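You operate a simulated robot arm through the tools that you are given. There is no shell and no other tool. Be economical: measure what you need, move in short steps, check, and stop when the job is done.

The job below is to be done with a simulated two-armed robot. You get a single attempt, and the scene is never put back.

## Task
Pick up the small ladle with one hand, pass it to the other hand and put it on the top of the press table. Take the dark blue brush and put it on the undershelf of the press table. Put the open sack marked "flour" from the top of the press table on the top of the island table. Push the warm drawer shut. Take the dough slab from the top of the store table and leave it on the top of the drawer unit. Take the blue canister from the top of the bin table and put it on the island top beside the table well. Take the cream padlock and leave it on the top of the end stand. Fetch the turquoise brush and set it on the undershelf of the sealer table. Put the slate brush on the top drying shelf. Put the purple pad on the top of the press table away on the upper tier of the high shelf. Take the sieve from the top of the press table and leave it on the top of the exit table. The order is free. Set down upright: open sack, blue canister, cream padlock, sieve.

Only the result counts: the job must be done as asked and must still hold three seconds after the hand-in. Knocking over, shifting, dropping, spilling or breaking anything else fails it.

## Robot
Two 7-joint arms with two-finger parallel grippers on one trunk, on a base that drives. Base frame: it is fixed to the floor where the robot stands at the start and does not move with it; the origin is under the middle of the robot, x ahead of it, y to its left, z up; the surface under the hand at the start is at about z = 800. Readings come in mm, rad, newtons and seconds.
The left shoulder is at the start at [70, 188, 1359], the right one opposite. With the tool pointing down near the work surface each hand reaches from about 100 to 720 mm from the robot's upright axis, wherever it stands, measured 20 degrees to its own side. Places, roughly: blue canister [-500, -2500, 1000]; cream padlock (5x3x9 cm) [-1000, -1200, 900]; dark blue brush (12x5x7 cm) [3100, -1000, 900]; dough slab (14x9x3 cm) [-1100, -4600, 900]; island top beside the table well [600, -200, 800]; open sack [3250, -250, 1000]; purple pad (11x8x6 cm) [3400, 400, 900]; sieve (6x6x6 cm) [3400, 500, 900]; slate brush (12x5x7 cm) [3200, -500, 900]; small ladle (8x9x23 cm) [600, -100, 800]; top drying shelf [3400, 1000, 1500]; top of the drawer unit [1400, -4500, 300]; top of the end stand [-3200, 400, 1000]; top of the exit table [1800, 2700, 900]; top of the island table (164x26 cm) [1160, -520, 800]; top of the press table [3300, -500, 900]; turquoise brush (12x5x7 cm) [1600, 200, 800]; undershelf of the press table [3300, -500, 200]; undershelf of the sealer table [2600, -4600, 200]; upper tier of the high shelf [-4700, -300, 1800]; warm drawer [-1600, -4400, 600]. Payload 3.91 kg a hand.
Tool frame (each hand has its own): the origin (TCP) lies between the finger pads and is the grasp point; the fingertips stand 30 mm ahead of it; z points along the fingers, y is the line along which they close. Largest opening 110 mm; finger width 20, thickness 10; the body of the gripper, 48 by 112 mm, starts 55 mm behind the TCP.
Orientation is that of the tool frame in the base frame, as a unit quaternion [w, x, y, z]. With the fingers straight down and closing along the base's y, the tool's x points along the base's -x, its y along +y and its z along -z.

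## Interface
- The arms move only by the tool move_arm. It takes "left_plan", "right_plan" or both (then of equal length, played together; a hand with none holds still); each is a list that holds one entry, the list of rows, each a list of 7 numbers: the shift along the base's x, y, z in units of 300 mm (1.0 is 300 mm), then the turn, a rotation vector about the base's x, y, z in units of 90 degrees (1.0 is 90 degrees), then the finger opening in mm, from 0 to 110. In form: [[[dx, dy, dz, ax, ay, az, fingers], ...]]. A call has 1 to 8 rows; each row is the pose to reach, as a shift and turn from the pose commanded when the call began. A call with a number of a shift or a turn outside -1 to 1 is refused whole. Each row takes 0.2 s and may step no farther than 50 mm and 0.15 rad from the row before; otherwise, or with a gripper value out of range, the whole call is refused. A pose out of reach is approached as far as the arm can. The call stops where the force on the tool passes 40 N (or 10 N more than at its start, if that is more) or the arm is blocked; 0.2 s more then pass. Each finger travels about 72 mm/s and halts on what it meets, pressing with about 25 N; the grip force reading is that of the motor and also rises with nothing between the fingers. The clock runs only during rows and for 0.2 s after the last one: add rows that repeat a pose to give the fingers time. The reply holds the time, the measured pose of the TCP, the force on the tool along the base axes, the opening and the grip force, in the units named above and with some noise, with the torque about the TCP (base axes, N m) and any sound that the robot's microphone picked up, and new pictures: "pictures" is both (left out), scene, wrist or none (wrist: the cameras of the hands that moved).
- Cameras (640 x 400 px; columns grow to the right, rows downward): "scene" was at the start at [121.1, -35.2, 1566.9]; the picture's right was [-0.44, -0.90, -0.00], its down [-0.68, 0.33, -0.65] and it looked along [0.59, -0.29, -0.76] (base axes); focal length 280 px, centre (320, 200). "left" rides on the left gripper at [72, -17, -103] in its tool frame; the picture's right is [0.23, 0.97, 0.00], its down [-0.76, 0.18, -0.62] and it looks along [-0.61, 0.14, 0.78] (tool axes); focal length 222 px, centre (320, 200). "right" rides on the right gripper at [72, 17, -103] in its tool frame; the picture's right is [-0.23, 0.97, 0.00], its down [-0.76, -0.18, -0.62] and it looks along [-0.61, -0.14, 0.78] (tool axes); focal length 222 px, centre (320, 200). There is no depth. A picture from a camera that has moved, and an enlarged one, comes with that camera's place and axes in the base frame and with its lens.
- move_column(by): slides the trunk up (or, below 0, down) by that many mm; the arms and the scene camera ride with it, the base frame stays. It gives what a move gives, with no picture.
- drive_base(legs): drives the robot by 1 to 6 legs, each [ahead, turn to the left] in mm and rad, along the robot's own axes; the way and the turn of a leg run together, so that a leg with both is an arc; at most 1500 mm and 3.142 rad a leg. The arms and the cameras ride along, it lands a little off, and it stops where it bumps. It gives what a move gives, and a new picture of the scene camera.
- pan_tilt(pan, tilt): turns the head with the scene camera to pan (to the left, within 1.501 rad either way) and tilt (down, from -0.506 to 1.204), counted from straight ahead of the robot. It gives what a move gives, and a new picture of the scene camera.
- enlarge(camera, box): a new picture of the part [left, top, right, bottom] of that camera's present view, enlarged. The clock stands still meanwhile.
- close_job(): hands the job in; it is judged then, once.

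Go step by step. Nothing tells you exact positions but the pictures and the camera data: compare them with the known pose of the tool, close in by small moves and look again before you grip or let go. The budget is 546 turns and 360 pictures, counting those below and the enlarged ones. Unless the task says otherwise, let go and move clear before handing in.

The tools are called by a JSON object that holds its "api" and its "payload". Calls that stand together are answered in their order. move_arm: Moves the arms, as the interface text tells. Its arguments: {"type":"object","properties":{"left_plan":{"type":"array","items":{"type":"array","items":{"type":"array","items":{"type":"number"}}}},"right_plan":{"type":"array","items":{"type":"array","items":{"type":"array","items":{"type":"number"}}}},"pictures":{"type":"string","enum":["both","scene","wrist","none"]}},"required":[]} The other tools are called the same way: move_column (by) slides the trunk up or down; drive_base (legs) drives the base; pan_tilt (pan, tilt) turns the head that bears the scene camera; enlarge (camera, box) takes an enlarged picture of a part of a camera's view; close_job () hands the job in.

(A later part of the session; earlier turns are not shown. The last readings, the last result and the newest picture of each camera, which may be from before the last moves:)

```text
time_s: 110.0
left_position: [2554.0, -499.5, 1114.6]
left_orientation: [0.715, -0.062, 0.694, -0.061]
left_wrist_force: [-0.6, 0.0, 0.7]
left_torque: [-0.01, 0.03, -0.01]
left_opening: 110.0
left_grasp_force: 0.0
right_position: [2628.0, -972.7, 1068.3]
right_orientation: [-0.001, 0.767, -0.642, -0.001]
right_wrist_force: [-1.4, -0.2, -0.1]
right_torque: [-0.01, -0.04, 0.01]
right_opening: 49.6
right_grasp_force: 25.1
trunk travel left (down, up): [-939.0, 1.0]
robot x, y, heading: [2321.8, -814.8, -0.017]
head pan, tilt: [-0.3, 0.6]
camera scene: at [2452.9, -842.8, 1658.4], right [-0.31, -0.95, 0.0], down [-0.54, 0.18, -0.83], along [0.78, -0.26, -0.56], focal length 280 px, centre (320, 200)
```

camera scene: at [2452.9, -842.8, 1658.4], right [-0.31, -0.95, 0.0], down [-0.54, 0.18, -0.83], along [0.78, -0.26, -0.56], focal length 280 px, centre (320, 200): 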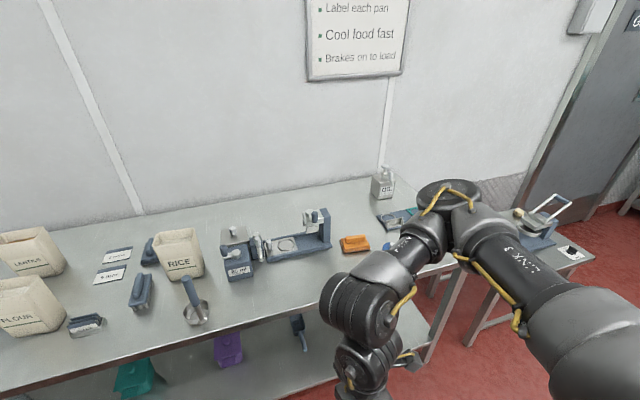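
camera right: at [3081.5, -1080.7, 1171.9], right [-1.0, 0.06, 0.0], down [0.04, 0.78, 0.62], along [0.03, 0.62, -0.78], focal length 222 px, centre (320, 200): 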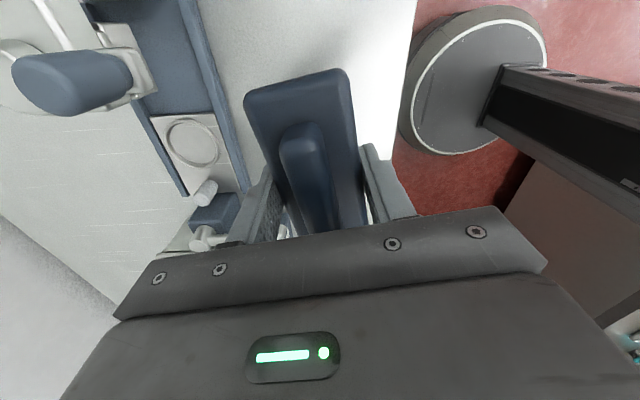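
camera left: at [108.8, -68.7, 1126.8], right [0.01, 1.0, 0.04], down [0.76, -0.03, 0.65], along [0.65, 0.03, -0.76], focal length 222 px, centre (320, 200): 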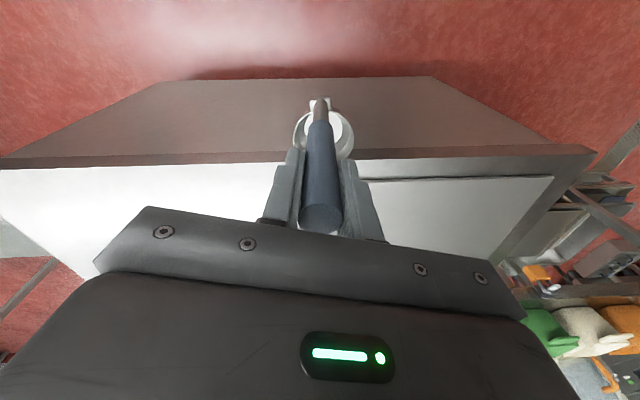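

{"api": "move_column", "payload": {"by": -400}}

{"api": "move_column", "payload": {"by": -300}}

{"api": "pan_tilt", "payload": {"pan": -0.15, "tilt": 0.55}}

```text
time_s: 113.9
left_position: [2554.7, -499.0, 713.3]
left_orientation: [0.715, -0.061, 0.694, -0.061]
left_wrist_force: [0.1, -0.2, -0.6]
left_torque: [0.0, 0.02, 0.02]
left_opening: 109.9
left_grasp_force: 0.0
right_position: [2628.9, -972.4, 668.7]
right_orientation: [0.0, 0.766, -0.643, 0.001]
right_wrist_force: [-0.1, 0.1, -1.9]
right_torque: [0.03, 0.01, -0.02]
right_opening: 49.7
right_grasp_force: 24.9
trunk travel left (down, up): [-539.0, 401.0]
robot x, y, heading: [2319.9, -815.8, -0.019]
head pan, tilt: [-0.3, 0.6]
```

```text
time_s: 116.9
left_position: [2553.7, -499.9, 415.0]
left_orientation: [0.715, -0.061, 0.694, -0.062]
left_wrist_force: [-0.2, -0.6, 0.3]
left_torque: [0.03, -0.02, 0.02]
left_opening: 109.8
left_grasp_force: 0.1
right_position: [2629.7, -973.1, 368.1]
right_orientation: [-0.001, 0.767, -0.642, -0.001]
right_wrist_force: [-0.5, 0.9, -0.9]
right_torque: [-0.01, 0.0, 0.01]
right_opening: 49.5
right_grasp_force: 25.3
trunk travel left (down, up): [-239.0, 701.0]
robot x, y, heading: [2316.9, -812.6, -0.016]
head pan, tilt: [-0.3, 0.6]
```

```text
time_s: 117.6
left_position: [2554.0, -500.1, 413.9]
left_orientation: [0.715, -0.062, 0.694, -0.062]
left_wrist_force: [-0.5, -0.4, -0.4]
left_torque: [-0.01, 0.01, -0.01]
left_opening: 110.1
left_grasp_force: 0.0
right_position: [2630.5, -972.2, 368.5]
right_orientation: [0.001, 0.767, -0.642, 0.0]
right_wrist_force: [-0.3, -0.3, -1.3]
right_torque: [0.01, -0.02, 0.02]
right_opening: 49.5
right_grasp_force: 24.9
trunk travel left (down, up): [-239.0, 701.0]
robot x, y, heading: [2317.4, -815.4, -0.011]
head pan, tilt: [-0.15, 0.55]
camera scene: at [2458.8, -830.2, 962.8], right [-0.17, -0.99, 0.0], down [-0.52, 0.09, -0.85], along [0.84, -0.14, -0.52], focal length 280 px, centre (320, 200)
```

scene: 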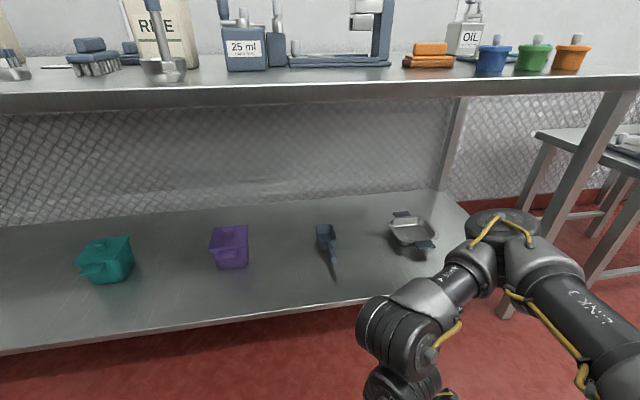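

The undershelf is clear between the purple box and the scoop. I'll shift the robot forward-left so the right hand can set the brush there, at about [3120,-850].

{"api": "drive_base", "payload": {"legs": [[0, 0.6], [230, 0], [0, -0.59]]}}

```text
time_s: 118.9
left_position: [2500.2, -453.7, 420.1]
left_orientation: [0.725, -0.12, 0.678, 0.017]
left_wrist_force: [-0.1, 0.2, 0.1]
left_torque: [0.02, 0.01, -0.03]
left_opening: 110.0
left_grasp_force: 0.1
right_position: [2664.7, -904.9, 367.3]
right_orientation: [0.0, 0.831, -0.557, -0.004]
right_wrist_force: [-0.4, -0.2, -0.9]
right_torque: [0.02, -0.02, 0.01]
right_opening: 49.7
right_grasp_force: 25.1
trunk travel left (down, up): [-239.0, 701.0]
robot x, y, heading: [2332.2, -812.9, 0.17]
head pan, tilt: [-0.15, 0.55]
stopped in leg 1: the robot was blocked; the commanded pose is now the measured one
camera scene: at [2474.1, -807.6, 962.0], right [0.02, -1.0, -0.01], down [-0.53, 0.0, -0.85], along [0.85, 0.02, -0.53], focal length 280 px, centre (320, 200)
```

scene: 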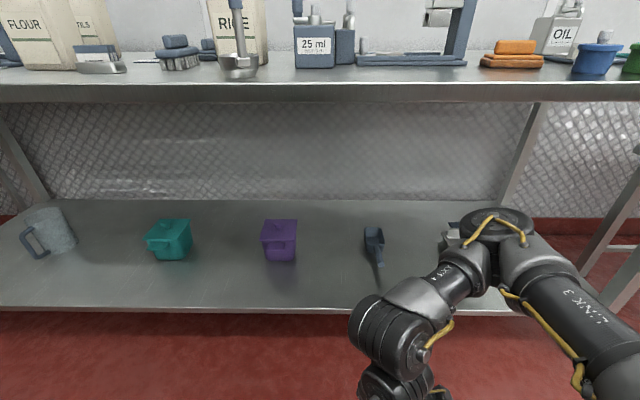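

{"api": "pan_tilt", "payload": {"pan": 1.5, "tilt": 0.9}}

```text
time_s: 120.6
left_position: [2499.7, -452.8, 418.5]
left_orientation: [0.724, -0.122, 0.679, 0.015]
left_wrist_force: [-0.4, 0.6, 0.2]
left_torque: [0.02, 0.01, -0.01]
left_opening: 110.2
left_grasp_force: 0.0
right_position: [2665.8, -902.9, 364.3]
right_orientation: [0.001, 0.831, -0.557, -0.004]
right_wrist_force: [-0.2, 0.5, -0.1]
right_torque: [-0.01, 0.0, -0.01]
right_opening: 49.3
right_grasp_force: 25.6
trunk travel left (down, up): [-239.0, 701.0]
robot x, y, heading: [2324.6, -810.7, 0.167]
head pan, tilt: [1.499, 0.901]
camera scene: at [2378.1, -732.7, 933.2], right [1.0, 0.09, -0.01], down [0.07, -0.78, -0.62], along [-0.07, 0.62, -0.78], focal length 280 px, centre (320, 200)
```

scene: 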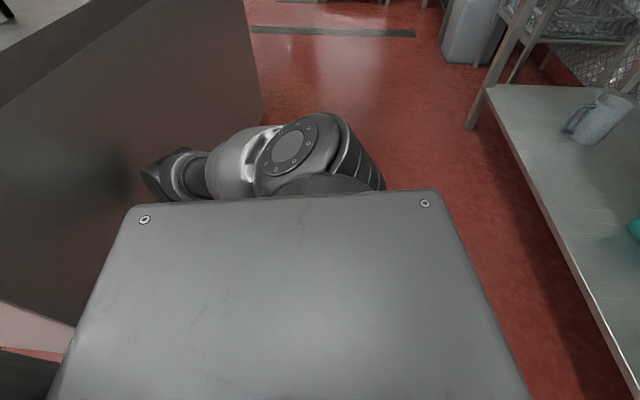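

The left elbow, which points back, touched the island's end panel. I'll turn back, go forward for clearance, then make the sideways shift.

{"api": "drive_base", "payload": {"legs": [[0, -0.15], [110, 0], [0, 0.95], [140, 0], [0, -0.95]]}}

{"api": "pan_tilt", "payload": {"pan": -0.1, "tilt": 0.6}}

```text
time_s: 124.3
left_position: [2382.1, -422.4, 430.0]
left_orientation: [0.73, -0.283, 0.58, 0.224]
left_wrist_force: [-0.1, 0.0, -0.5]
left_torque: [0.01, -0.02, 0.01]
left_opening: 110.0
left_grasp_force: 0.0
right_position: [2774.1, -692.9, 380.0]
right_orientation: [-0.048, 0.968, -0.245, 0.012]
right_wrist_force: [-0.3, 0.3, -0.6]
right_torque: [0.02, -0.01, -0.01]
right_opening: 49.7
right_grasp_force: 25.2
trunk travel left (down, up): [-239.0, 701.0]
robot x, y, heading: [2462.9, -794.3, 0.636]
head pan, tilt: [1.499, 0.901]
stopped in leg 3: the robot was blocked; the commanded pose is now the measured one
camera scene: at [2517.8, -670.2, 939.6], right [0.84, 0.53, -0.07], down [0.38, -0.68, -0.62], along [-0.38, 0.5, -0.78], focal length 280 px, centre (320, 200)
```

scene: 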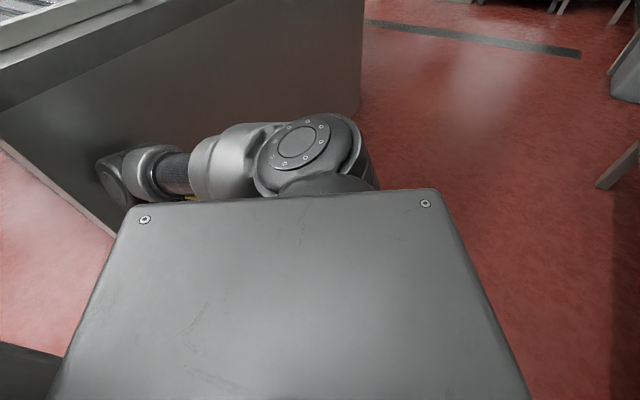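

```text
time_s: 126.0
left_position: [2380.7, -421.0, 428.2]
left_orientation: [0.729, -0.286, 0.58, 0.223]
left_wrist_force: [0.5, 0.9, 0.1]
left_torque: [-0.01, -0.01, 0.01]
left_opening: 109.9
left_grasp_force: 0.0
right_position: [2771.7, -694.5, 379.2]
right_orientation: [-0.043, 0.969, -0.242, 0.009]
right_wrist_force: [-0.4, 0.9, -1.2]
right_torque: [0.0, 0.0, 0.05]
right_opening: 49.6
right_grasp_force: 24.6
trunk travel left (down, up): [-239.0, 701.0]
robot x, y, heading: [2463.7, -793.5, 0.635]
head pan, tilt: [-0.099, 0.6]
camera scene: at [2635.5, -684.4, 957.5], right [0.51, -0.86, 0.0], down [-0.53, -0.32, -0.78], along [0.67, 0.4, -0.62], focal length 280 px, centre (320, 200)
```

scene: 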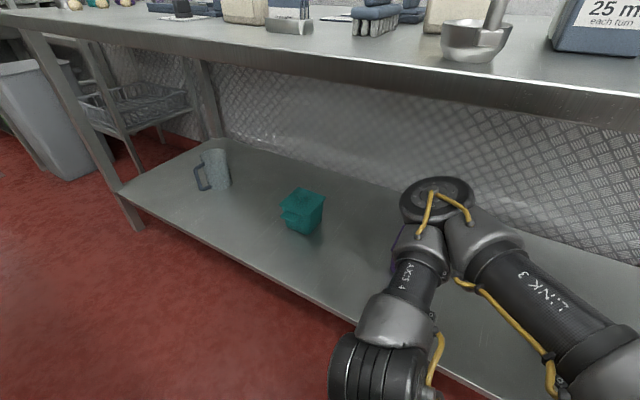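

Again the left elbow. I'll relieve it by turning back slightly and reaching the left hand forward so its elbow comes in.

{"api": "drive_base", "payload": {"legs": [[0, -0.62]]}}

{"api": "move_arm", "payload": {"left_plan": [[[0.15, -0.02, 0, 0, 0, 0, 110], [0.3, -0.04, 0, 0, 0, 0, 110], [0.45, -0.06, 0, 0, 0, 0, 110], [0.6, -0.08, 0, 0, 0, 0, 110], [0.7, -0.1, 0, 0, 0, 0, 110]]], "pictures": "none"}}

{"api": "pan_tilt", "payload": {"pan": 0.0, "tilt": 0.6}}

```text
time_s: 126.7
left_position: [2351.6, -450.3, 425.5]
left_orientation: [0.761, -0.267, 0.548, 0.222]
left_wrist_force: [1.0, 1.6, 1.1]
left_torque: [0.07, -0.02, 0.01]
left_opening: 109.7
left_grasp_force: 0.0
right_position: [2755.3, -689.6, 382.1]
right_orientation: [-0.08, 0.968, -0.232, 0.045]
right_wrist_force: [-0.1, -0.4, -1.2]
right_torque: [0.02, 0.01, 0.0]
right_opening: 49.9
right_grasp_force: 24.7
trunk travel left (down, up): [-239.0, 701.0]
robot x, y, heading: [2467.1, -793.5, 0.625]
head pan, tilt: [-0.099, 0.6]
stopped in leg 1: the robot was blocked; the commanded pose is now the measured one
camera scene: at [2624.0, -698.5, 957.6], right [0.5, -0.87, 0.0], down [-0.53, -0.3, -0.8], along [0.69, 0.4, -0.61], focal length 280 px, centre (320, 200)
```

scene: 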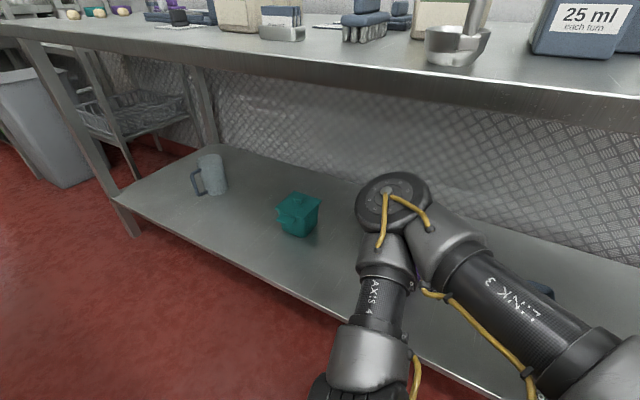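

```text
time_s: 127.9
left_position: [2554.2, -479.0, 423.6]
left_orientation: [0.763, -0.272, 0.541, 0.224]
left_wrist_force: [0.1, 0.1, 0.3]
left_torque: [0.01, -0.01, -0.02]
left_opening: 110.1
left_grasp_force: 0.1
right_position: [2746.8, -697.6, 387.9]
right_orientation: [-0.083, 0.966, -0.241, 0.052]
right_wrist_force: [4.5, -0.6, 3.5]
right_torque: [0.01, 0.35, -0.05]
right_opening: 49.9
right_grasp_force: 25.1
trunk travel left (down, up): [-239.0, 701.0]
robot x, y, heading: [2462.9, -790.7, 0.629]
head pan, tilt: [-0.099, 0.6]
```

```text
time_s: 128.6
left_position: [2553.6, -478.9, 424.0]
left_orientation: [0.764, -0.274, 0.539, 0.225]
left_wrist_force: [-0.1, 0.0, 0.1]
left_torque: [0.03, 0.02, -0.01]
left_opening: 110.0
left_grasp_force: 0.0
right_position: [2744.2, -703.3, 388.3]
right_orientation: [-0.085, 0.966, -0.237, 0.049]
right_wrist_force: [0.7, -0.3, -2.2]
right_torque: [0.02, -0.02, 0.0]
right_opening: 49.7
right_grasp_force: 24.7
trunk travel left (down, up): [-239.0, 701.0]
robot x, y, heading: [2460.6, -796.0, 0.629]
head pan, tilt: [0.0, 0.6]
camera scene: at [2576.7, -713.2, 958.3], right [0.59, -0.81, 0.0], down [-0.46, -0.33, -0.83], along [0.67, 0.48, -0.57], focal length 280 px, centre (320, 200)
```

scene: 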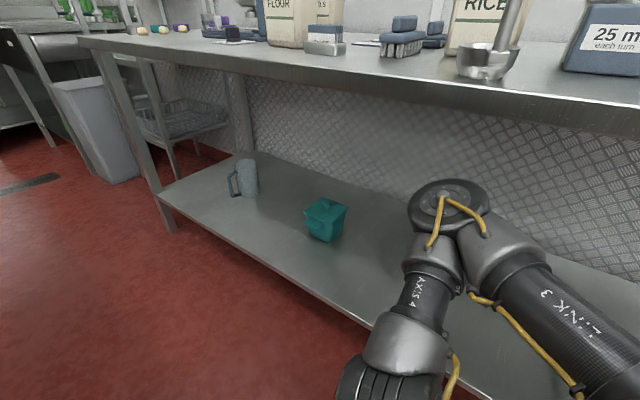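

{"api": "pan_tilt", "payload": {"pan": 1.5, "tilt": 0.9}}

{"api": "pan_tilt", "payload": {"pan": -1.2, "tilt": 0.8}}

```text
time_s: 130.2
left_position: [2552.3, -479.9, 424.2]
left_orientation: [0.764, -0.274, 0.539, 0.225]
left_wrist_force: [0.5, -0.6, -0.3]
left_torque: [-0.01, -0.02, 0.01]
left_opening: 110.0
left_grasp_force: 0.1
right_position: [2746.2, -702.4, 388.7]
right_orientation: [-0.084, 0.967, -0.237, 0.05]
right_wrist_force: [1.1, 0.3, -1.2]
right_torque: [0.0, -0.01, 0.02]
right_opening: 49.7
right_grasp_force: 25.2
trunk travel left (down, up): [-239.0, 701.0]
robot x, y, heading: [2464.1, -789.9, 0.626]
head pan, tilt: [1.499, 0.901]
camera scene: at [2465.3, -700.7, 933.5], right [0.85, 0.53, 0.0], down [0.41, -0.67, -0.62], along [-0.33, 0.53, -0.78], focal length 280 px, centre (320, 200)
```

scene: 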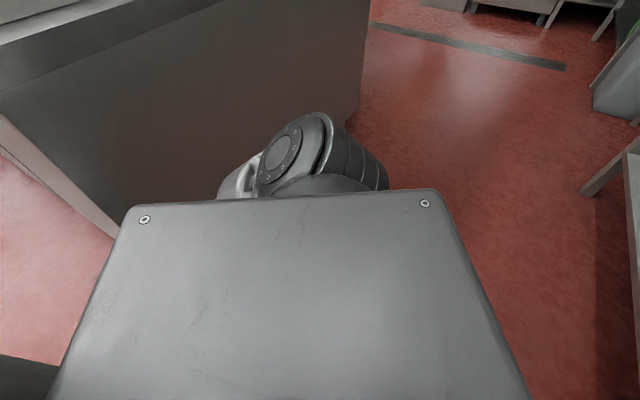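

```text
time_s: 132.6
left_position: [2552.9, -479.9, 423.7]
left_orientation: [0.763, -0.274, 0.539, 0.226]
left_wrist_force: [-0.5, 0.8, 0.1]
left_torque: [-0.03, 0.0, 0.02]
left_opening: 110.0
left_grasp_force: 0.0
right_position: [2745.0, -701.1, 389.2]
right_orientation: [-0.084, 0.967, -0.237, 0.05]
right_wrist_force: [0.8, -0.2, -1.5]
right_torque: [0.02, -0.01, -0.02]
right_opening: 49.3
right_grasp_force: 24.9
trunk travel left (down, up): [-239.0, 701.0]
robot x, y, heading: [2466.6, -794.6, 0.622]
head pan, tilt: [-1.201, 0.799]
camera scene: at [2572.7, -808.8, 941.5], right [-0.54, -0.84, 0.0], down [-0.6, 0.39, -0.7], along [0.59, -0.38, -0.72], focal length 280 px, centre (320, 200)
```

scene: 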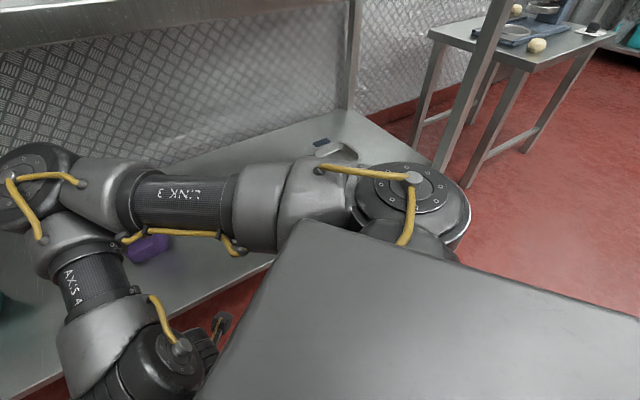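

{"api": "drive_base", "payload": {"legs": [[0, -0.6]]}}

```text
time_s: 134.6
left_position: [2711.9, -581.8, 424.8]
left_orientation: [0.796, -0.105, 0.597, -0.005]
left_wrist_force: [0.6, 0.0, 0.1]
left_torque: [0.05, -0.01, -0.01]
left_opening: 110.3
left_grasp_force: 0.1
right_position: [2746.7, -872.1, 388.8]
right_orientation: [-0.066, 0.856, -0.507, 0.071]
right_wrist_force: [-0.3, 1.0, -2.1]
right_torque: [-0.07, -0.04, -0.02]
right_opening: 49.4
right_grasp_force: 25.4
trunk travel left (down, up): [-239.0, 701.0]
robot x, y, heading: [2464.3, -795.0, 0.041]
head pan, tilt: [-1.201, 0.799]
camera scene: at [2546.5, -866.5, 941.4], right [-0.92, -0.4, 0.0], down [-0.29, 0.66, -0.7], along [0.28, -0.64, -0.72], focal length 280 px, centre (320, 200)
```

scene: 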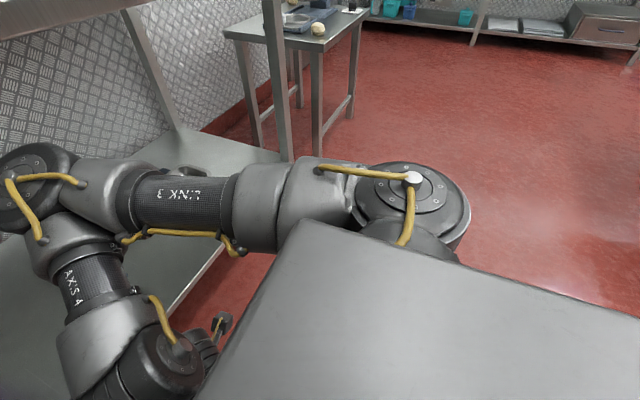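

Turn worked. Now extending the right hand under the tabletop.

{"api": "move_arm", "payload": {"right_plan": [[[0.14, 0.0, -0.0, -0.01, 0.04, 0, 20], [0.28, 0.0, -0.0, -0.018, 0.08, 0, 20], [0.42, 0.01, 0, -0.026, 0.121, 0, 20], [0.56, 0.02, 0, -0.026, 0.121, 0, 20], [0.7, 0.03, 0, -0.026, 0.121, 0, 20], [0.84, 0.04, 0, -0.026, 0.121, 0, 20], [0.98, 0.05, 0, -0.026, 0.121, 0, 20]]], "pictures": "none"}}

{"api": "pan_tilt", "payload": {"pan": -0.2, "tilt": 0.6}}

```text
time_s: 136.2
left_position: [2711.2, -583.1, 423.6]
left_orientation: [0.796, -0.105, 0.596, -0.006]
left_wrist_force: [-0.2, -0.5, -0.3]
left_torque: [-0.02, -0.02, 0.02]
left_opening: 110.1
left_grasp_force: 0.0
right_position: [3042.1, -857.9, 388.4]
right_orientation: [0.0, 0.861, -0.509, 0.0]
right_wrist_force: [-0.1, -0.5, -0.8]
right_torque: [-0.01, -0.02, 0.01]
right_opening: 49.8
right_grasp_force: 25.2
trunk travel left (down, up): [-239.0, 701.0]
robot x, y, heading: [2461.2, -791.3, 0.038]
head pan, tilt: [-1.201, 0.799]
```

```text
time_s: 137.4
left_position: [2711.7, -582.7, 424.2]
left_orientation: [0.796, -0.106, 0.596, -0.005]
left_wrist_force: [-0.3, -0.3, 1.0]
left_torque: [-0.02, 0.01, 0.01]
left_opening: 110.0
left_grasp_force: 0.1
right_position: [3041.7, -858.2, 389.5]
right_orientation: [0.0, 0.86, -0.51, -0.001]
right_wrist_force: [0.6, 0.3, -1.3]
right_torque: [0.0, -0.02, 0.03]
right_opening: 49.4
right_grasp_force: 25.2
trunk travel left (down, up): [-239.0, 701.0]
robot x, y, heading: [2467.0, -790.5, 0.043]
head pan, tilt: [-0.201, 0.6]
camera scene: at [2601.7, -806.6, 958.3], right [-0.16, -0.99, 0.0], down [-0.56, 0.09, -0.82], along [0.81, -0.13, -0.57], focal length 280 px, centre (320, 200)
```

scene: 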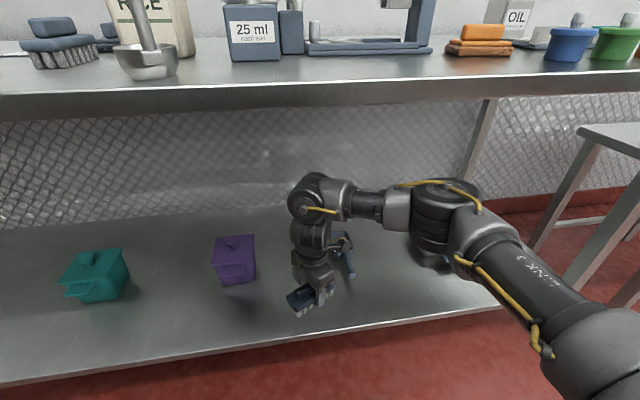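

{"api": "move_arm", "payload": {"right_plan": [[[0.14, 0.0, 0, 0, 0, 0, 20], [0.26, 0.02, -0.05, 0, 0, 0, 20], [0.27, 0.02, -0.2, 0, 0, 0, 20], [0.27, 0.02, -0.34, 0, 0, 0, 20], [0.27, 0.02, -0.42, 0, 0, 0, 20], [0.27, 0.02, -0.42, 0, 0, 0, 20]]], "pictures": "both"}}

```text
time_s: 138.8
left_position: [2710.4, -580.8, 425.8]
left_orientation: [0.796, -0.106, 0.595, -0.005]
left_wrist_force: [-0.3, -0.7, 0.8]
left_torque: [-0.01, 0.02, 0.01]
left_opening: 109.9
left_grasp_force: 0.1
right_position: [3117.2, -849.0, 275.5]
right_orientation: [-0.002, 0.861, -0.509, 0.001]
right_wrist_force: [0.2, -1.3, 20.4]
right_torque: [0.03, 0.1, 0.0]
right_opening: 49.8
right_grasp_force: 24.8
right hand out of reach, approached as far as the arm can: row 5, 6
trunk travel left (down, up): [-239.0, 701.0]
robot x, y, heading: [2462.2, -792.1, 0.039]
head pan, tilt: [-0.201, 0.6]
camera scene: at [2599.7, -806.3, 959.0], right [-0.16, -0.99, 0.0], down [-0.56, 0.09, -0.83], along [0.82, -0.13, -0.56], focal length 280 px, centre (320, 200)
camera right: at [3135.8, -922.0, 378.9], right [-0.96, -0.27, -0.01], down [-0.21, 0.75, 0.62], along [-0.16, 0.6, -0.78], focal length 222 px, centre (320, 200)
```

scene: 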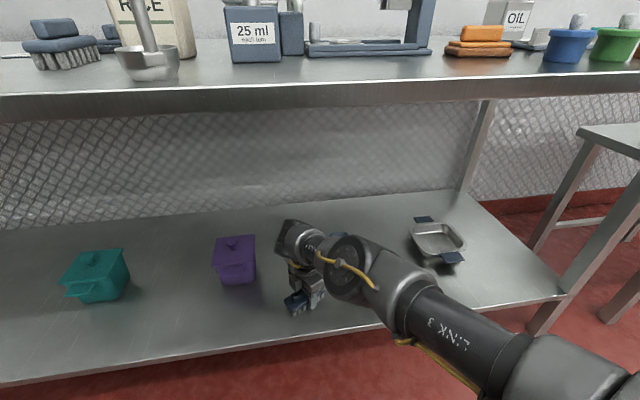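
right: 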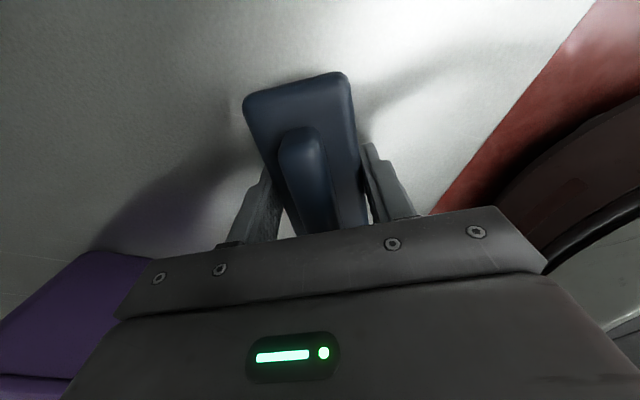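

Contact at z≈275, so the brush is on the shelf. Open and lift away.

{"api": "move_arm", "payload": {"right_plan": [[[0, 0, 0.01, 0, 0, 0, 20], [0, 0, 0.01, 0, 0, 0, 60], [0, 0, 0.01, 0, 0, 0, 90], [0, 0, 0.01, 0, 0, 0, 90], [0, 0, 0.12, 0, 0, 0, 90], [0, 0, 0.26, 0, 0, 0, 90], [-0.1, 0, 0.36, 0, 0, 0, 90]]], "pictures": "wrist"}}

```text
time_s: 140.4
left_position: [2711.3, -581.4, 423.6]
left_orientation: [0.796, -0.107, 0.596, -0.004]
left_wrist_force: [-0.8, 0.5, 0.2]
left_torque: [0.02, 0.0, -0.02]
left_opening: 109.9
left_grasp_force: 0.1
right_position: [3082.6, -849.8, 379.7]
right_orientation: [-0.001, 0.86, -0.51, 0.0]
right_wrist_force: [-0.2, -0.9, 0.4]
right_torque: [-0.02, -0.04, -0.03]
right_opening: 89.7
right_grasp_force: 0.0
trunk travel left (down, up): [-239.0, 701.0]
robot x, y, heading: [2462.5, -790.7, 0.041]
head pan, tilt: [-0.201, 0.6]
camera right: at [3101.9, -922.3, 484.6], right [-0.96, -0.27, 0.0], down [-0.21, 0.75, 0.62], along [-0.17, 0.6, -0.78], focal length 222 px, centre (320, 200)
```

right: 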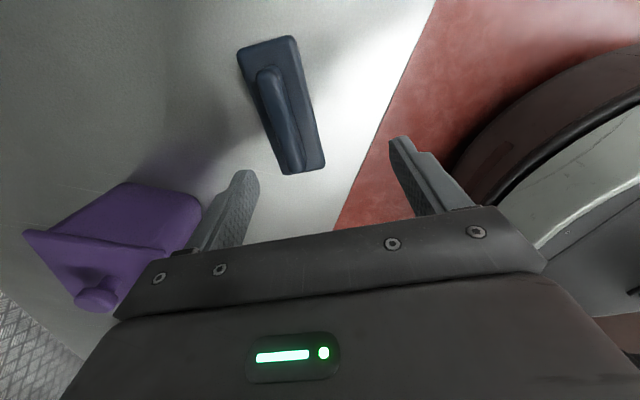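

Brush is on the undershelf. Retract the hand and back off a little before raising.

{"api": "move_arm", "payload": {"right_plan": [[[-0.15, 0, 0.0, 0, 0, 0, 90], [-0.3, 0, 0.0, 0, 0, 0, 90], [-0.45, -0.05, 0, 0, 0, 0, 90], [-0.6, -0.1, 0, 0, 0, 0, 90], [-0.65, -0.15, 0, 0, 0, 0, 90]]], "pictures": "none"}}

{"api": "drive_base", "payload": {"legs": [[-100, 0]]}}

```text
time_s: 141.7
left_position: [2710.4, -581.7, 424.8]
left_orientation: [0.796, -0.106, 0.596, -0.005]
left_wrist_force: [0.4, 0.6, 0.6]
left_torque: [0.02, -0.02, 0.0]
left_opening: 110.1
left_grasp_force: 0.0
right_position: [2889.0, -897.9, 380.8]
right_orientation: [-0.001, 0.86, -0.51, 0.0]
right_wrist_force: [0.1, -0.4, 0.0]
right_torque: [-0.02, 0.02, 0.01]
right_opening: 90.0
right_grasp_force: 0.1
trunk travel left (down, up): [-239.0, 701.0]
robot x, y, heading: [2465.6, -790.0, 0.04]
head pan, tilt: [-0.201, 0.6]
```

```text
time_s: 142.8
left_position: [2610.2, -585.6, 423.8]
left_orientation: [0.796, -0.106, 0.596, -0.005]
left_wrist_force: [0.5, -0.8, -0.5]
left_torque: [-0.01, -0.01, 0.02]
left_opening: 110.0
left_grasp_force: 0.0
right_position: [2788.1, -901.6, 379.2]
right_orientation: [0.0, 0.86, -0.51, -0.001]
right_wrist_force: [-0.2, 0.0, 0.1]
right_torque: [0.03, -0.01, 0.05]
right_opening: 90.3
right_grasp_force: 0.0
trunk travel left (down, up): [-239.0, 701.0]
robot x, y, heading: [2361.5, -796.0, 0.038]
head pan, tilt: [-0.201, 0.6]
camera scene: at [2500.1, -810.5, 958.3], right [-0.16, -0.99, 0.0], down [-0.56, 0.09, -0.83], along [0.81, -0.13, -0.56], focal length 280 px, centre (320, 200)
```

scene: 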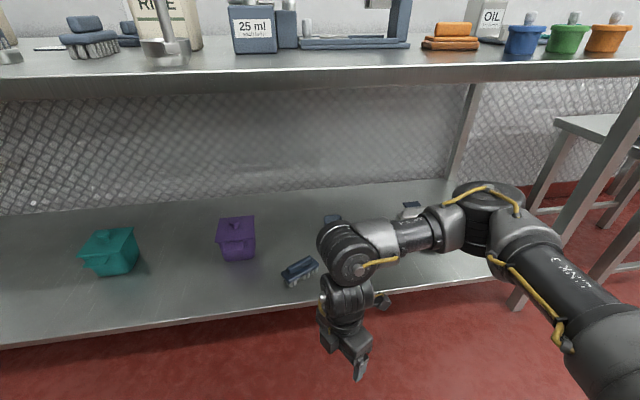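

Elbow is clear of the table. Raise the trunk fully, then turn the right tool to point forward with its camera on top.

{"api": "move_column", "payload": {"by": 400}}

{"api": "move_column", "payload": {"by": 300}}

{"api": "move_arm", "payload": {"right_plan": [[[-0.05, 0, 0, -0.038, -0.064, 0.038, 90], [-0.1, 0, 0, -0.076, -0.128, 0.076, 90], [-0.15, 0, 0, -0.114, -0.192, 0.114, 90], [-0.15, 0, 0, -0.151, -0.256, 0.151, 90], [-0.15, 0, 0, -0.189, -0.32, 0.189, 90], [-0.15, 0, 0, -0.227, -0.384, 0.227, 90], [-0.15, 0, 0, -0.265, -0.4475, 0.265, 90]]], "pictures": "none"}}

{"api": "move_arm", "payload": {"right_plan": [[[0, 0, 0, -0.038, -0.064, 0.038, 90], [0, 0, 0, -0.076, -0.128, 0.076, 90], [0, 0, 0, -0.114, -0.192, 0.114, 90], [0, 0, 0, -0.151, -0.256, 0.151, 90], [0, 0, 0, -0.189, -0.32, 0.189, 90], [0, 0, 0, -0.227, -0.384, 0.227, 90], [0, 0, 0, -0.265, -0.4475, 0.265, 90]]], "pictures": "scene"}}

```text
time_s: 146.6
left_position: [2610.8, -585.0, 824.5]
left_orientation: [0.796, -0.107, 0.596, -0.004]
left_wrist_force: [-0.2, -0.1, 0.0]
left_torque: [-0.02, -0.03, 0.0]
left_opening: 110.0
left_grasp_force: 0.1
right_position: [2787.6, -899.9, 780.1]
right_orientation: [0.0, 0.861, -0.509, 0.0]
right_wrist_force: [-0.3, 0.2, 0.1]
right_torque: [-0.01, -0.01, 0.01]
right_opening: 90.2
right_grasp_force: 0.0
trunk travel left (down, up): [-639.0, 301.0]
robot x, y, heading: [2363.5, -799.9, 0.036]
head pan, tilt: [-0.201, 0.6]
```

```text
time_s: 149.6
left_position: [2610.2, -586.4, 1123.8]
left_orientation: [0.796, -0.106, 0.596, -0.005]
left_wrist_force: [0.6, -0.2, 0.2]
left_torque: [-0.06, -0.03, 0.01]
left_opening: 109.7
left_grasp_force: 0.1
right_position: [2788.4, -900.3, 1081.0]
right_orientation: [-0.001, 0.861, -0.509, -0.001]
right_wrist_force: [0.4, 0.4, -0.5]
right_torque: [-0.02, 0.0, -0.02]
right_opening: 89.8
right_grasp_force: 0.1
trunk travel left (down, up): [-939.0, 1.0]
robot x, y, heading: [2360.4, -800.3, 0.041]
head pan, tilt: [-0.201, 0.6]
```

```text
time_s: 151.2
left_position: [2611.9, -587.9, 1123.1]
left_orientation: [0.795, -0.106, 0.597, -0.004]
left_wrist_force: [1.1, -0.6, 0.4]
left_torque: [0.04, 0.04, 0.0]
left_opening: 109.9
left_grasp_force: 0.1
right_position: [2810.2, -918.0, 1076.4]
right_orientation: [0.001, 0.878, -0.286, 0.383]
right_wrist_force: [-0.3, 0.7, -0.4]
right_torque: [0.02, 0.01, -0.01]
right_opening: 89.9
right_grasp_force: 0.1
right hand out of reach, approached as far as the arm can: row 6, 7
trunk travel left (down, up): [-939.0, 1.0]
robot x, y, heading: [2360.6, -799.1, 0.041]
head pan, tilt: [-0.201, 0.6]
```

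```text
time_s: 152.8
left_position: [2611.2, -590.8, 1125.4]
left_orientation: [0.796, -0.105, 0.596, -0.003]
left_wrist_force: [0.4, -0.6, -1.0]
left_torque: [-0.01, -0.02, 0.06]
left_opening: 110.2
left_grasp_force: 0.0
right_position: [3001.7, -814.1, 1097.1]
right_orientation: [-0.005, 0.748, -0.018, 0.663]
right_wrist_force: [-0.1, -0.9, -0.1]
right_torque: [0.0, 0.0, 0.04]
right_opening: 90.2
right_grasp_force: 0.1
right hand out of reach, approached as far as the arm can: row 1, 2, 3, 4, 5, 6, 7
trunk travel left (down, up): [-939.0, 1.0]
robot x, y, heading: [2363.2, -799.4, 0.041]
head pan, tilt: [-0.201, 0.6]
camera scene: at [2501.2, -817.6, 1658.3], right [-0.16, -0.99, 0.0], down [-0.56, 0.09, -0.82], along [0.81, -0.13, -0.57], focal length 280 px, centre (320, 200)
```

scene: 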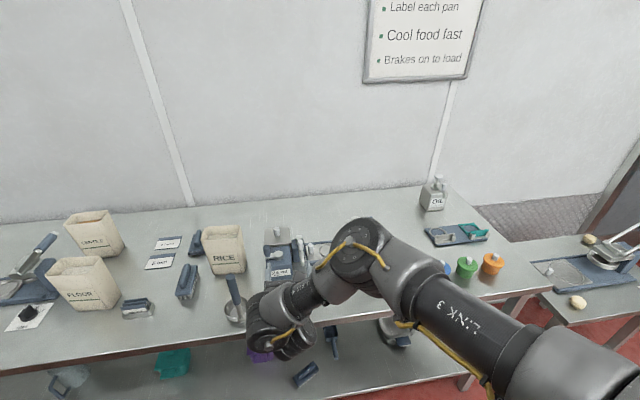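

The horizontal camera-up pose was reached only far extended, at [3001,-814,1097]. I'll lift the hand well above the items and pull it back.

{"api": "move_arm", "payload": {"right_plan": [[[0, 0, 0.15, 0, 0, 0, 90], [0, 0, 0.3, 0, 0, 0, 90], [-0.08, 0, 0.42, 0, 0, 0, 90], [-0.2, -0.0, 0.5, 0, 0, 0, 90], [-0.33, -0.0, 0.5, 0, 0, 0, 90], [-0.45, -0.0, 0.5, 0, 0, 0, 90]]], "pictures": "scene"}}

```text
time_s: 154.2
left_position: [2610.7, -586.1, 1124.1]
left_orientation: [0.796, -0.107, 0.596, -0.005]
left_wrist_force: [0.4, 0.4, 0.1]
left_torque: [-0.02, 0.0, 0.02]
left_opening: 110.1
left_grasp_force: 0.1
right_position: [2897.4, -803.1, 1248.7]
right_orientation: [-0.009, 0.748, -0.016, 0.664]
right_wrist_force: [-0.2, 0.1, 0.8]
right_torque: [-0.03, 0.0, 0.01]
right_opening: 90.1
right_grasp_force: 0.1
right hand out of reach, approached as far as the arm can: row 5, 6
trunk travel left (down, up): [-939.0, 1.0]
robot x, y, heading: [2361.2, -798.1, 0.043]
head pan, tilt: [-0.201, 0.6]
camera scene: at [2501.0, -809.1, 1658.2], right [-0.16, -0.99, 0.0], down [-0.56, 0.09, -0.82], along [0.81, -0.13, -0.57], focal length 280 px, centre (320, 200)
```

scene: 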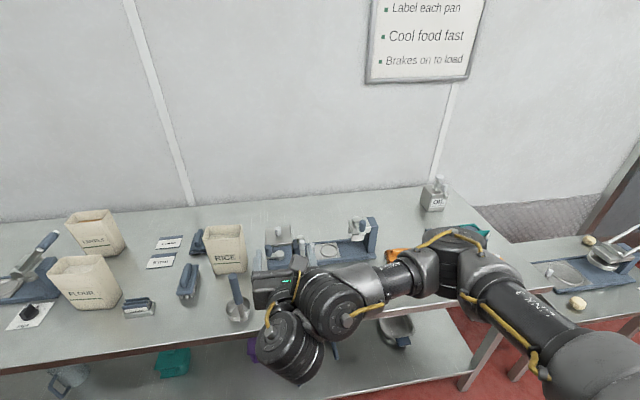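

I'll use the left arm for the slate brush (it's in the flexible elbow-back pose) and shift the robot left.

{"api": "drive_base", "payload": {"legs": [[0, 0.93], [195, 0], [0, -0.97]]}}

```text
time_s: 160.7
left_position: [2728.8, -440.8, 1124.2]
left_orientation: [0.796, -0.09, 0.598, -0.027]
left_wrist_force: [-0.1, 0.2, -0.2]
left_torque: [-0.02, -0.02, 0.02]
left_opening: 109.9
left_grasp_force: 0.0
right_position: [3002.5, -672.1, 1248.9]
right_orientation: [0.008, 0.746, -0.035, 0.665]
right_wrist_force: [0.0, 0.3, 0.2]
right_torque: [0.01, -0.01, 0.03]
right_opening: 90.0
right_grasp_force: 0.0
trunk travel left (down, up): [-939.0, 1.0]
robot x, y, heading: [2469.1, -640.0, -0.01]
head pan, tilt: [-0.201, 0.6]
camera scene: at [2606.8, -658.2, 1658.3], right [-0.21, -0.98, 0.0], down [-0.55, 0.12, -0.83], along [0.81, -0.17, -0.56], focal length 280 px, centre (320, 200)
```

scene: 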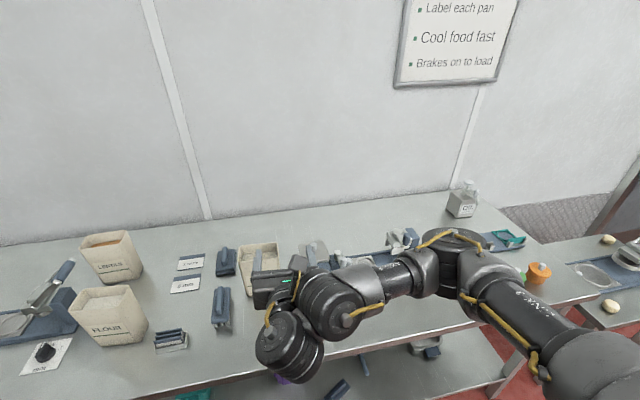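

{"api": "move_arm", "payload": {"left_plan": [[[0.1, -0.01, 0, 0.01, 0.0847, -0.0122, 90], [0.2, -0.03, 0, 0.02, 0.169, -0.0244, 90], [0.3, -0.04, 0, 0.03, 0.254, -0.0366, 90], [0.4, -0.06, 0, 0.04, 0.339, -0.0488, 90], [0.5, -0.07, -0.02, 0.05, 0.4235, -0.061, 90], [0.6, -0.09, -0.05, 0.06, 0.508, -0.073, 90], [0.7, -0.1, -0.08, 0.07, 0.593, -0.085, 90], [0.8, -0.104, -0.12, 0.0793, 0.6776, -0.0975, 90]]], "pictures": "both"}}

```text
time_s: 162.2
left_position: [2909.8, -410.0, 1084.0]
left_orientation: [0.477, 0.054, 0.874, 0.08]
left_wrist_force: [0.4, -0.1, -0.5]
left_torque: [0.02, -0.01, -0.02]
left_opening: 90.2
left_grasp_force: 0.1
right_position: [3006.7, -670.4, 1247.6]
right_orientation: [0.008, 0.747, -0.035, 0.664]
right_wrist_force: [0.1, 0.4, 1.2]
right_torque: [0.0, -0.01, -0.03]
right_opening: 89.9
right_grasp_force: 0.0
trunk travel left (down, up): [-939.0, 1.0]
robot x, y, heading: [2468.0, -636.8, -0.011]
head pan, tilt: [-0.201, 0.6]
stopped in row 7 (left hand): the arm was blocked; the commanded pose is now the measured one
camera scene: at [2610.5, -656.3, 1658.0], right [-0.21, -0.98, 0.0], down [-0.55, 0.12, -0.82], along [0.81, -0.18, -0.57], focal length 280 px, centre (320, 200)
camera left: at [2784.3, -422.6, 1076.1], right [-0.11, 0.99, 0.0], down [-0.11, -0.01, 0.99], along [0.99, 0.11, 0.11], focal length 222 px, centre (320, 200)
```

scene: 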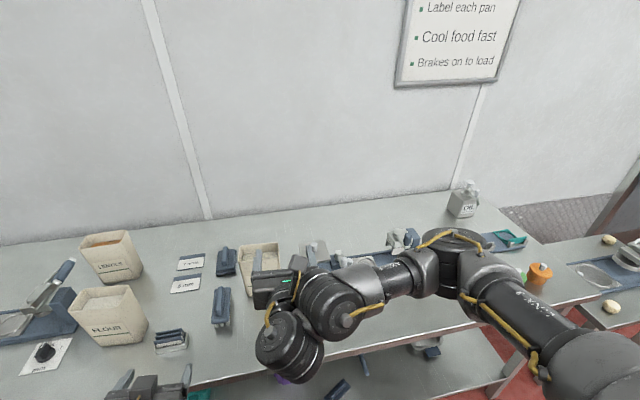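
left: 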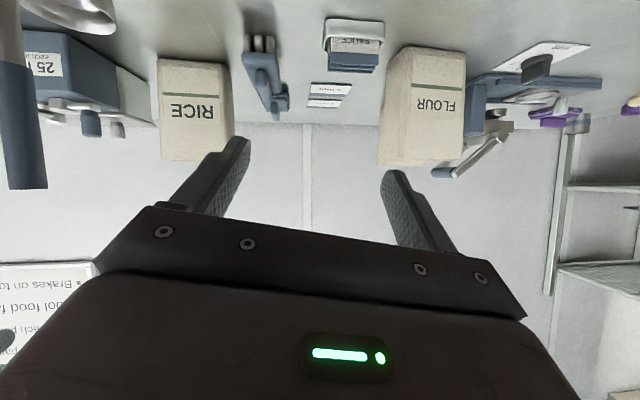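

The left wrist locks when pitching in this branch. I'll bring it to tool-down with its camera outward, mirroring what worked on the right.

{"api": "move_arm", "payload": {"left_plan": [[[-0.03, 0.02, 0.02, 0.033, 0.0387, -0.0668, 90], [-0.06, 0.04, 0.04, 0.066, 0.0775, -0.1336, 90], [-0.1, 0.06, 0.05, 0.099, 0.1162, -0.2, 90], [-0.13, 0.08, 0.05, 0.132, 0.155, -0.267, 90], [-0.15, 0.1, 0.05, 0.165, 0.1936, -0.334, 90], [-0.15, 0.1, 0.05, 0.198, 0.2323, -0.4, 90], [-0.15, 0.1, 0.05, 0.2313, 0.2711, -0.4677, 90]]], "pictures": "none"}}

{"api": "move_arm", "payload": {"left_plan": [[[0, 0, 0, 0.033, 0.0387, -0.0668, 90], [0, 0, 0, 0.066, 0.0775, -0.1336, 90], [0, 0, 0, 0.099, 0.1162, -0.2, 90], [0, 0, 0, 0.132, 0.155, -0.267, 90], [0, 0, 0, 0.165, 0.1936, -0.334, 90], [0, 0, 0, 0.198, 0.2323, -0.4, 90], [0, 0, 0, 0.2313, 0.2711, -0.4677, 90]]], "pictures": "scene"}}

```text
time_s: 162.9
left_position: [2884.8, -349.3, 1096.7]
left_orientation: [0.397, 0.245, 0.873, 0.142]
left_wrist_force: [0.2, 0.2, 0.6]
left_torque: [0.0, 0.02, 0.0]
left_opening: 90.1
left_grasp_force: 0.1
left hand out of reach, approached as far as the arm can: row 3
right_position: [3003.4, -670.1, 1248.7]
right_orientation: [0.008, 0.747, -0.035, 0.664]
right_wrist_force: [-0.2, -0.4, 1.0]
right_torque: [0.0, -0.03, -0.01]
right_opening: 89.8
right_grasp_force: 0.0
trunk travel left (down, up): [-939.0, 1.0]
robot x, y, heading: [2470.7, -641.8, -0.012]
head pan, tilt: [-0.201, 0.6]
stopped in row 3 (left hand): the arm was blocked; the commanded pose is now the measured one
```

```text
time_s: 164.5
left_position: [2892.3, -361.3, 1100.9]
left_orientation: [0.207, 0.621, 0.751, 0.087]
left_wrist_force: [0.7, 0.8, -0.7]
left_torque: [-0.02, 0.01, -0.02]
left_opening: 90.2
left_grasp_force: 0.0
left hand out of reach, approached as far as the arm can: row 7
right_position: [3006.0, -668.3, 1247.9]
right_orientation: [0.008, 0.748, -0.034, 0.663]
right_wrist_force: [0.0, 0.9, -0.1]
right_torque: [-0.04, -0.02, 0.0]
right_opening: 90.1
right_grasp_force: 0.1
trunk travel left (down, up): [-939.0, 1.0]
robot x, y, heading: [2471.0, -637.9, -0.016]
head pan, tilt: [-0.201, 0.6]
camera scene: at [2610.0, -653.5, 1658.0], right [-0.21, -0.98, 0.0], down [-0.55, 0.12, -0.82], along [0.81, -0.18, -0.57], focal length 280 px, centre (320, 200)
```

scene: 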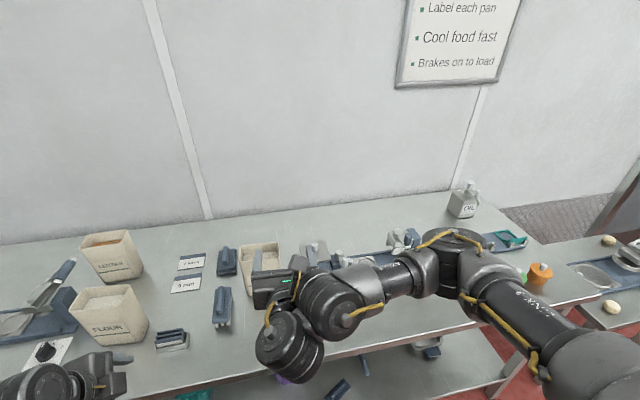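

{"api": "move_arm", "payload": {"left_plan": [[[0, 0, 0, 0.033, 0.0645, -0.0568, 90], [0, 0, 0, 0.066, 0.129, -0.1135, 90], [0, 0, 0, 0.099, 0.1935, -0.17, 90], [0, 0, 0, 0.1326, 0.258, -0.227, 90], [0, 0, 0, 0.1326, 0.258, -0.227, 90]]], "pictures": "none"}}

{"api": "pan_tilt", "payload": {"pan": 0.25, "tilt": 0.75}}

```text
time_s: 165.7
left_position: [2750.4, -353.4, 1025.9]
left_orientation: [-0.003, 0.769, 0.638, 0.031]
left_wrist_force: [-0.3, 0.2, -0.1]
left_torque: [0.02, 0.01, -0.01]
left_opening: 90.0
left_grasp_force: 0.1
left hand out of reach, approached as far as the arm can: row 1, 2, 3, 4, 5
right_position: [3002.8, -672.0, 1249.5]
right_orientation: [0.008, 0.746, -0.035, 0.665]
right_wrist_force: [-0.2, 0.5, 0.3]
right_torque: [0.03, 0.02, -0.03]
right_opening: 89.9
right_grasp_force: 0.0
trunk travel left (down, up): [-939.0, 1.0]
robot x, y, heading: [2470.4, -640.6, -0.013]
head pan, tilt: [-0.201, 0.6]
```

```text
time_s: 166.6
left_position: [2752.4, -355.1, 1026.3]
left_orientation: [-0.004, 0.77, 0.638, 0.033]
left_wrist_force: [-0.2, -0.2, 0.6]
left_torque: [-0.01, -0.06, -0.03]
left_opening: 90.0
left_grasp_force: 0.1
right_position: [3003.0, -672.2, 1249.8]
right_orientation: [0.008, 0.747, -0.036, 0.664]
right_wrist_force: [1.0, -0.8, 0.4]
right_torque: [-0.02, 0.01, -0.05]
right_opening: 89.9
right_grasp_force: 0.0
trunk travel left (down, up): [-939.0, 1.0]
robot x, y, heading: [2471.3, -643.4, -0.014]
head pan, tilt: [0.25, 0.75]
camera scene: at [2601.0, -620.7, 1645.5], right [0.23, -0.97, 0.0], down [-0.66, -0.16, -0.73], along [0.71, 0.17, -0.68], focal length 280 px, centre (320, 200)
```

scene: 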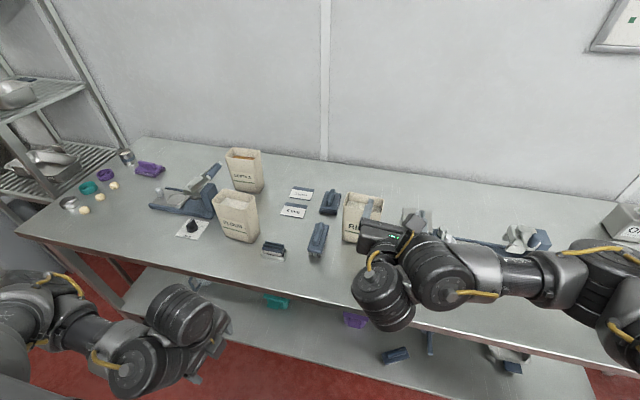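

I'll go with the right arm for this brush: pitch it back to tool-down (camera ahead), high above the items.

{"api": "move_arm", "payload": {"right_plan": [[[-0.05, 0, 0, 0, 0.09, 0, 90], [-0.1, 0, 0, 0, 0.18, 0, 90], [-0.1, 0, 0, 0, 0.27, 0, 90], [-0.1, 0, 0, 0, 0.36, 0, 90], [-0.1, 0, 0, 0, 0.45, 0, 90], [-0.1, 0, 0, 0, 0.54, 0, 90], [-0.1, 0, 0, 0, 0.63, 0, 90], [-0.1, 0, 0, 0, 0.72, 0, 90]]], "pictures": "none"}}

{"api": "move_arm", "payload": {"right_plan": [[[0, 0, 0, 0, 0.08, 0, 90], [0, 0, 0, 0, 0.16, 0, 90], [0, 0, 0, 0, 0.2, 0, 90]]], "pictures": "scene"}}

```text
time_s: 168.4
left_position: [2752.5, -352.8, 1025.9]
left_orientation: [-0.004, 0.769, 0.638, 0.032]
left_wrist_force: [0.5, 0.4, 0.0]
left_torque: [0.02, 0.0, 0.04]
left_opening: 90.1
left_grasp_force: 0.0
right_position: [3036.6, -662.7, 1135.2]
right_orientation: [0.025, 0.984, -0.025, 0.173]
right_wrist_force: [-0.7, 0.6, 0.3]
right_torque: [-0.03, 0.02, 0.0]
right_opening: 90.1
right_grasp_force: 0.0
right hand out of reach, approached as far as the arm can: row 2, 3, 4, 5, 6, 7, 8
trunk travel left (down, up): [-939.0, 1.0]
robot x, y, heading: [2468.6, -637.9, -0.012]
head pan, tilt: [0.25, 0.75]
```

```text
time_s: 169.2
left_position: [2750.7, -355.4, 1026.8]
left_orientation: [-0.004, 0.769, 0.638, 0.032]
left_wrist_force: [0.6, 0.6, -0.2]
left_torque: [0.02, 0.0, -0.02]
left_opening: 90.2
left_grasp_force: 0.0
right_position: [3069.3, -637.3, 1108.5]
right_orientation: [0.03, 0.999, -0.022, 0.004]
right_wrist_force: [0.4, -0.6, -0.8]
right_torque: [0.01, -0.05, 0.02]
right_opening: 90.1
right_grasp_force: 0.0
right hand out of reach, approached as far as the arm can: row 1, 2, 3
trunk travel left (down, up): [-939.0, 1.0]
robot x, y, heading: [2469.8, -640.0, -0.01]
head pan, tilt: [0.25, 0.75]
camera scene: at [2599.9, -623.2, 1645.6], right [0.23, -0.97, 0.0], down [-0.66, -0.16, -0.73], along [0.71, 0.17, -0.68], focal length 280 px, centre (320, 200)
```

scene: 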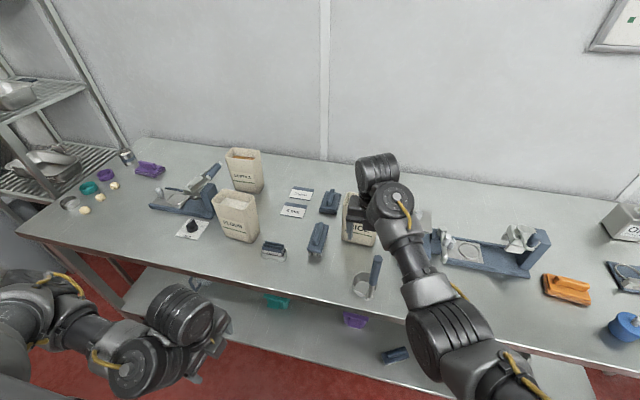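

{"api": "move_arm", "payload": {"right_plan": [[[0, 0.08, 0.08, 0, 0, 0, 90], [0, 0.18, 0.18, 0, 0, 0, 90], [0, 0.25, 0.25, 0, 0, 0, 90], [0, 0.3, 0.3, 0, 0, 0, 90]]], "pictures": "both"}}

```text
time_s: 170.2
left_position: [2751.3, -353.5, 1026.5]
left_orientation: [-0.003, 0.77, 0.638, 0.031]
left_wrist_force: [0.1, -0.2, 0.2]
left_torque: [0.03, 0.0, 0.01]
left_opening: 89.8
left_grasp_force: 0.0
right_position: [3090.1, -601.0, 1157.7]
right_orientation: [0.032, 0.999, -0.028, 0.007]
right_wrist_force: [0.2, 0.2, -0.4]
right_torque: [0.01, -0.03, 0.02]
right_opening: 90.3
right_grasp_force: 0.0
right hand out of reach, approached as far as the arm can: row 1, 2, 3, 4
trunk travel left (down, up): [-939.0, 1.0]
robot x, y, heading: [2464.0, -639.1, -0.011]
head pan, tilt: [0.25, 0.75]
camera scene: at [2601.5, -620.5, 1645.4], right [0.23, -0.97, 0.0], down [-0.66, -0.16, -0.73], along [0.71, 0.17, -0.68], focal length 280 px, centre (320, 200)
camera right: at [3159.3, -615.5, 1263.5], right [-0.28, -0.96, 0.06], down [-0.76, 0.26, 0.6], along [-0.59, 0.13, -0.8], focal length 222 px, centre (320, 200)
```

scene: 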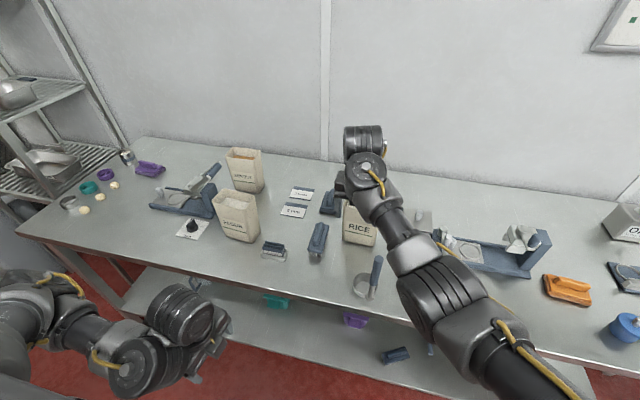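
right: 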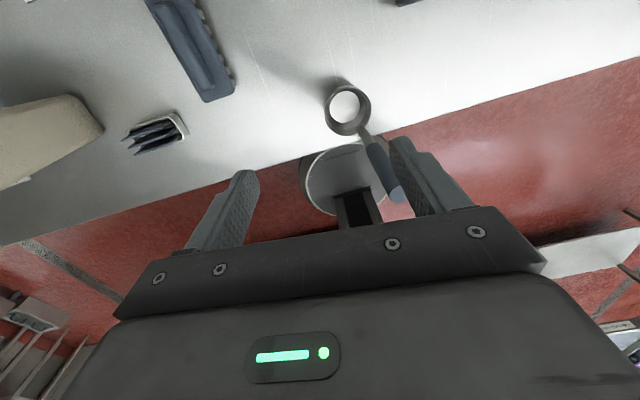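

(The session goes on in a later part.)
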